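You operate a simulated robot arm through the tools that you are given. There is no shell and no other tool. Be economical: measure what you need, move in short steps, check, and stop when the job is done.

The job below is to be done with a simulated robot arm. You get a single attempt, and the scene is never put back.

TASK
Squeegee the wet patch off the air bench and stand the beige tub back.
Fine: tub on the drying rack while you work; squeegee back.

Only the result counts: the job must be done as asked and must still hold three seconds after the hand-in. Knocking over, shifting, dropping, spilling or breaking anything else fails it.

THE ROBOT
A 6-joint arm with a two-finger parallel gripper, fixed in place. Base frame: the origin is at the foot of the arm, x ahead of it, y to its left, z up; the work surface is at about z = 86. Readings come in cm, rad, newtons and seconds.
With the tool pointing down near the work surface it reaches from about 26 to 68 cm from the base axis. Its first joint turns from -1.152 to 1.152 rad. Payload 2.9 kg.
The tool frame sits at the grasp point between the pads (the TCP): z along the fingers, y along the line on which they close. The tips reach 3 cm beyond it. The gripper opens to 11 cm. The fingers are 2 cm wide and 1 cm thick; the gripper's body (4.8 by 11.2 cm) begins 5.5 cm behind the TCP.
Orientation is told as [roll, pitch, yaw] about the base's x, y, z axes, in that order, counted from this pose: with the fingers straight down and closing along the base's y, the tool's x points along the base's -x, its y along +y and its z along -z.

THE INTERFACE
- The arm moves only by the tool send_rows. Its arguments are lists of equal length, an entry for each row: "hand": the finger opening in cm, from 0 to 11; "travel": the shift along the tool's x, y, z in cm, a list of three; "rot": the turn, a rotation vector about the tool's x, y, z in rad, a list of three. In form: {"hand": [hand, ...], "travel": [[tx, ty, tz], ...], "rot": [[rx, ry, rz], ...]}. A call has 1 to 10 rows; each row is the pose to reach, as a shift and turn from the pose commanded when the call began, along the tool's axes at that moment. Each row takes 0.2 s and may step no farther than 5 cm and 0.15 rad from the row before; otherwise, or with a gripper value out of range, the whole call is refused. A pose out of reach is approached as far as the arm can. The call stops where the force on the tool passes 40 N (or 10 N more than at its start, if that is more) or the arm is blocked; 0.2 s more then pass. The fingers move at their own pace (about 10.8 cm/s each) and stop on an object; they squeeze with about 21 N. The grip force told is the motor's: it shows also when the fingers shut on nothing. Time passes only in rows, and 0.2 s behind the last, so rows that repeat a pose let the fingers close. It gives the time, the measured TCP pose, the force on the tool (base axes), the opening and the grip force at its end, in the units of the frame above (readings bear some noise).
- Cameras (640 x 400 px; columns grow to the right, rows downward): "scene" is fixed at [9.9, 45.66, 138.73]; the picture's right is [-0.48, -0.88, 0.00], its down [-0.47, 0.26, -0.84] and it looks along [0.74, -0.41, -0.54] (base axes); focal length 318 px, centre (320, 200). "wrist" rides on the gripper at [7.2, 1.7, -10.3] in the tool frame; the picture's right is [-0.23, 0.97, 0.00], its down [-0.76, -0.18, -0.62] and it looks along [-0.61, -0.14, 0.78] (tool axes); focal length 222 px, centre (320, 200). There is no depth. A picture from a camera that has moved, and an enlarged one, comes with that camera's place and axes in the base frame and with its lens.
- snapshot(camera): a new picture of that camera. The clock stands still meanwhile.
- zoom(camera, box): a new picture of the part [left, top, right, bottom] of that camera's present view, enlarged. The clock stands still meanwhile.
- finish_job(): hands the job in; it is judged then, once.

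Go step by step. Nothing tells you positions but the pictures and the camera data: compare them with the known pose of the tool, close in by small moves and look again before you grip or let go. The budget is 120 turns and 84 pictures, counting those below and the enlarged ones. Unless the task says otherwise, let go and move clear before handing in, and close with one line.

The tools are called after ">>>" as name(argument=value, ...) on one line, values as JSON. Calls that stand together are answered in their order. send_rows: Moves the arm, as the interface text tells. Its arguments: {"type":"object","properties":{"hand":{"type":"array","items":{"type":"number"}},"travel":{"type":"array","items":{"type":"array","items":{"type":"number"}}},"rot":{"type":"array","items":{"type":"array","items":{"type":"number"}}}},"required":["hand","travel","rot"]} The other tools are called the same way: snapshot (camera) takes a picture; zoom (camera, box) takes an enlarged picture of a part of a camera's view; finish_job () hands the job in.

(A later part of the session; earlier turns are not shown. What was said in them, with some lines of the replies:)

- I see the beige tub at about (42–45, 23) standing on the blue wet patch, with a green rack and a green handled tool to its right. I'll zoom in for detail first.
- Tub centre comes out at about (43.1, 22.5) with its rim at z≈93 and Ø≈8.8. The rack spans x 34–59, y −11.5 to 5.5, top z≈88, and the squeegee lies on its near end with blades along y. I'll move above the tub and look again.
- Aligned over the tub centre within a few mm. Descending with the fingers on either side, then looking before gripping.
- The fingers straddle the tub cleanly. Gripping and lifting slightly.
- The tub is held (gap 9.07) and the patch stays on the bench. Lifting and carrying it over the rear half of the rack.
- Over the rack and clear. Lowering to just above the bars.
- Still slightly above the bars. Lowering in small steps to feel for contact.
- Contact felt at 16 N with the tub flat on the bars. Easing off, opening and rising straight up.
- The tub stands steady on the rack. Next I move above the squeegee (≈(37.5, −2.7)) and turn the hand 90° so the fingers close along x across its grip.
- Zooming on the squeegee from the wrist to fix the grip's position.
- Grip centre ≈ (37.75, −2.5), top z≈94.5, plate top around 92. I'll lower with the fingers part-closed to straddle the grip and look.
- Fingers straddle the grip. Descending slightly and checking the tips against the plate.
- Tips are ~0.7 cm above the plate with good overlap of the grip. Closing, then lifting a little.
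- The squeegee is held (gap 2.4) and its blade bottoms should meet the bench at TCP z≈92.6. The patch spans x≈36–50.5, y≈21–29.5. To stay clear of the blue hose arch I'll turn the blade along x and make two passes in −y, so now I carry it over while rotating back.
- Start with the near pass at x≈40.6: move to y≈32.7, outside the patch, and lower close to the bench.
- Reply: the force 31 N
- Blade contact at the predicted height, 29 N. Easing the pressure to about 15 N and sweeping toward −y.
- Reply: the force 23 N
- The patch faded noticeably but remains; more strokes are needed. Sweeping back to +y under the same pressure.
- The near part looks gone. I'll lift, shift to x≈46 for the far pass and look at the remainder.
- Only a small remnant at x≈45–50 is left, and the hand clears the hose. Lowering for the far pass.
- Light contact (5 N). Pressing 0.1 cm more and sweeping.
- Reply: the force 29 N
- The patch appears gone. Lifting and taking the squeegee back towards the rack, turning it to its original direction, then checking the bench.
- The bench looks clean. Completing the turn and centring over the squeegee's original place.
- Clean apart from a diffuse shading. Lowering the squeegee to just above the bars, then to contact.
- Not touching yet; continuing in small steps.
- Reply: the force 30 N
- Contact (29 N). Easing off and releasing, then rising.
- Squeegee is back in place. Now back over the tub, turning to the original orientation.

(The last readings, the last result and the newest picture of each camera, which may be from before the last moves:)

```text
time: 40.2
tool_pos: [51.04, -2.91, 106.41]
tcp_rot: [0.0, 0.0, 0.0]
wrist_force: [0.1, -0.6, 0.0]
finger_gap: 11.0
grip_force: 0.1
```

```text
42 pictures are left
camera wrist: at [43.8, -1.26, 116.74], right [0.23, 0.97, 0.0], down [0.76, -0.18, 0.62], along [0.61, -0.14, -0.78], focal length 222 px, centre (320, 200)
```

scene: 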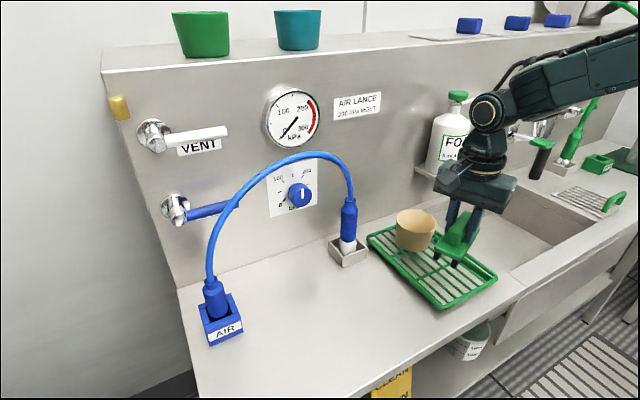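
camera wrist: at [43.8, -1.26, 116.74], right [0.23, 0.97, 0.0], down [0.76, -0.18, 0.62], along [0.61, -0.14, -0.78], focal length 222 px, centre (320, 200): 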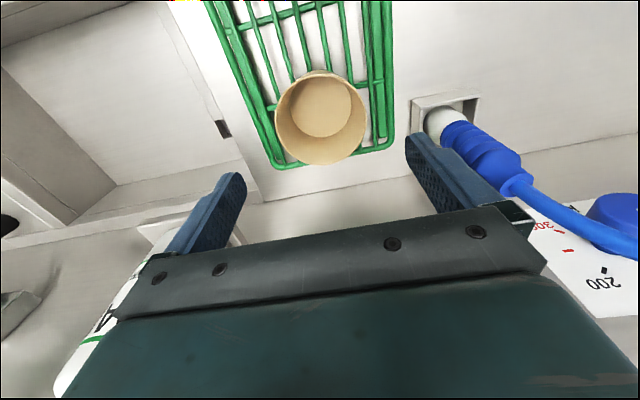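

Same view as when I left it. Descending, gripping and lifting the tub.

>>> send_rows(hand=[11, 11, 11, 11], travel=[[0, 0, 4.5], [0, 0, 9], [0, 0, 12], [0, 0, 13.2]], rot=[[0, 0, 0], [0, 0, 0], [0, 0, 0], [0, 0, 0]])

>>> send_rows(hand=[7, 7, 7, 7, 7, 7, 7], travel=[[0, 0, 0], [0, 0, 0], [0, 0, 0], [0, 0, -1], [0, 0, -4], [0, 0, -8], [0, 0, -12]], rot=[[0, 0, 0], [0, 0, 0], [0, 0, 0], [0, 0, 0], [0, 0, 0], [0, 0, 0], [0, 0, 0]])

>>> snapshot(camera="scene")

```text
time: 41.2
tool_pos: [51.04, -2.92, 93.04]
tcp_rot: [0.0, 0.001, -0.001]
wrist_force: [-0.4, 0.5, -0.8]
finger_gap: 10.96
grip_force: 0.1
```

```text
time: 42.8
tool_pos: [51.0, -3.07, 105.2]
tcp_rot: [0.002, 0.002, -0.001]
wrist_force: [-0.2, 0.3, -0.2]
finger_gap: 9.07
grip_force: 20.7
```

```text
41 pictures are left
```

scene: 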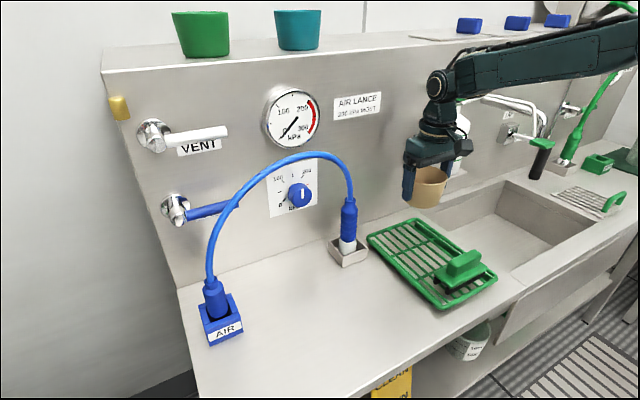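

The tub is held and the rack and squeegee are undisturbed. Carrying it back to (43.1, 22.5).

>>> send_rows(hand=[7, 7, 7, 7, 7, 7, 7, 7], travel=[[4, 0, 0], [7.9, 1.5, 0], [7.9, 6, 0], [7.9, 10.5, 0], [7.9, 15, 0], [7.9, 19.5, 0], [7.9, 23.5, 0], [7.9, 25.5, 0]], rot=[[0, 0, 0], [0, 0, 0], [0, 0, 0], [0, 0, 0], [0, 0, 0], [0, 0, 0], [0, 0, 0], [0, 0, 0]])

>>> send_rows(hand=[7, 7, 7, 7], travel=[[0, 0, 4.5], [0, 0, 9], [0, 0, 12], [0, 0, 13.5]], rot=[[0, 0, 0], [0, 0, 0], [0, 0, 0], [0, 0, 0]])

>>> zoom(camera="scene", box=[260, 220, 420, 360])

```text
time: 44.6
tool_pos: [43.24, 22.66, 105.27]
tcp_rot: [-0.001, -0.001, 0.0]
wrist_force: [0.9, 1.1, -0.9]
finger_gap: 9.11
grip_force: 20.8
```

```text
time: 45.6
tool_pos: [43.14, 22.68, 91.6]
tcp_rot: [0.001, -0.001, -0.001]
wrist_force: [-0.3, 0.1, -0.4]
finger_gap: 9.07
grip_force: 20.6
```

```text
2.86 times, centred on (340, 290) of scene
camera zoom: at [9.91, 45.66, 138.73], right [-0.48, -0.88, 0.0], down [-0.47, 0.26, -0.84], along [0.74, -0.41, -0.54], focal length 910 px, centre (263, -57)
```

zoom: 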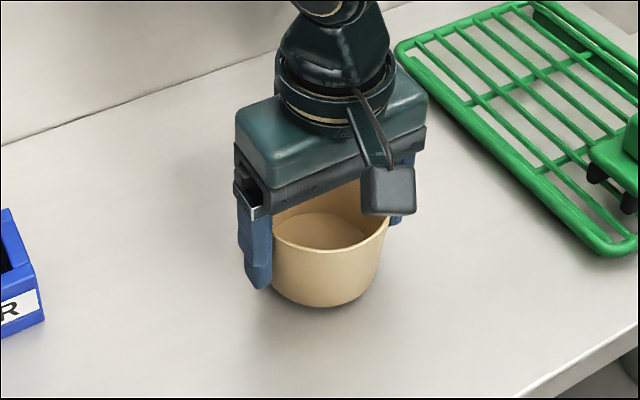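

Half a centimetre above the bench at its original spot. Lowering gently to contact.

>>> send_rows(hand=[7, 7, 7, 7, 7], travel=[[0, 0.1, 0.25], [0, 0.1, 0.45], [0, 0.1, 0.6], [0, 0.1, 0.75], [0, 0.1, 0.75]], rot=[[0, 0, 0], [0, 0, 0], [0, 0, 0], [0, 0, 0], [0, 0, 0]])

```text
time: 46.8
tool_pos: [43.26, 22.6, 90.91]
tcp_rot: [-0.001, 0.0, 0.0]
wrist_force: [0.5, -0.2, 3.5]
finger_gap: 9.09
grip_force: 21.3
```

Light contact. Settling 0.08 cm more, then releasing and rising.

>>> send_rows(hand=[7, 7, 10, 11, 11, 11, 11, 11, 11], travel=[[0, 0, 0.08], [0, 0, 0.08], [0, 0, 0.08], [0, 0, 0], [0, 0, 0], [0, 0, -3], [0, 0, -7], [0, 0, -11.5], [0, 0, -16]], rot=[[0, 0, 0], [0, 0, 0], [0, 0, 0], [0, 0, 0], [0, 0, 0], [0, 0, 0], [0, 0, 0], [0, 0, 0], [0, 0, 0]])

>>> snapshot(camera="scene")

>>> snapshot(camera="wrist")

>>> zoom(camera="scene", box=[280, 200, 520, 350])

```text
time: 48.8
tool_pos: [43.28, 22.52, 107.02]
tcp_rot: [-0.001, 0.003, -0.001]
wrist_force: [-1.0, 0.0, 0.5]
finger_gap: 11.01
grip_force: 0.0
```

```text
39 pictures are left
```

scene: 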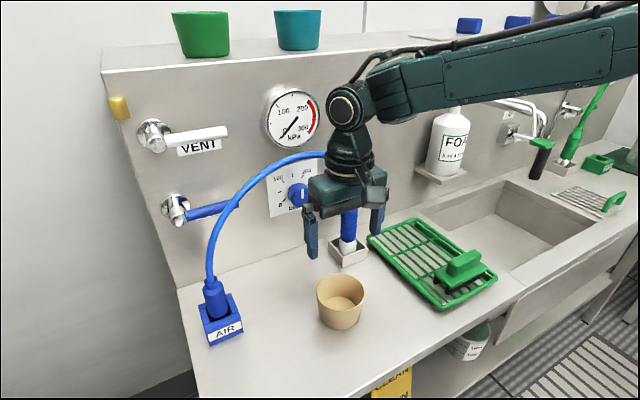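

```text
38 pictures are left
camera wrist: at [36.09, 24.19, 117.43], right [0.23, 0.97, 0.0], down [0.76, -0.18, 0.62], along [0.61, -0.14, -0.78], focal length 222 px, centre (320, 200)
```

wrist: 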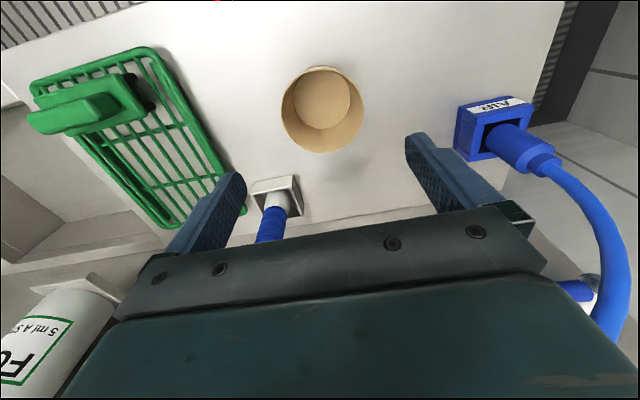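

```text
2.67 times, centred on (400, 275) of scene
camera zoom: at [9.9, 45.66, 138.74], right [-0.48, -0.88, 0.0], down [-0.47, 0.26, -0.84], along [0.74, -0.41, -0.54], focal length 849 px, centre (107, 0)
```

zoom: 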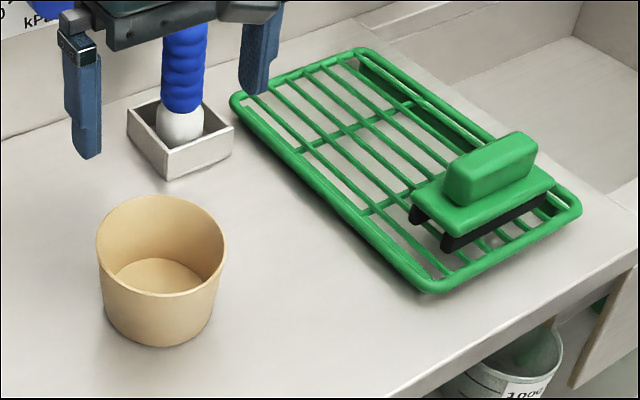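

The bench is dry, the tub stands within about half a centimetre of its original spot, the squeegee is back on the rack, and the hand is clear. Handing in.

>>> finish_job()

```text
The job is handed in.
```

The wet patch is squeegeed off the air bench, the beige tub stands back in its place, and the squeegee is back on the drying rack.
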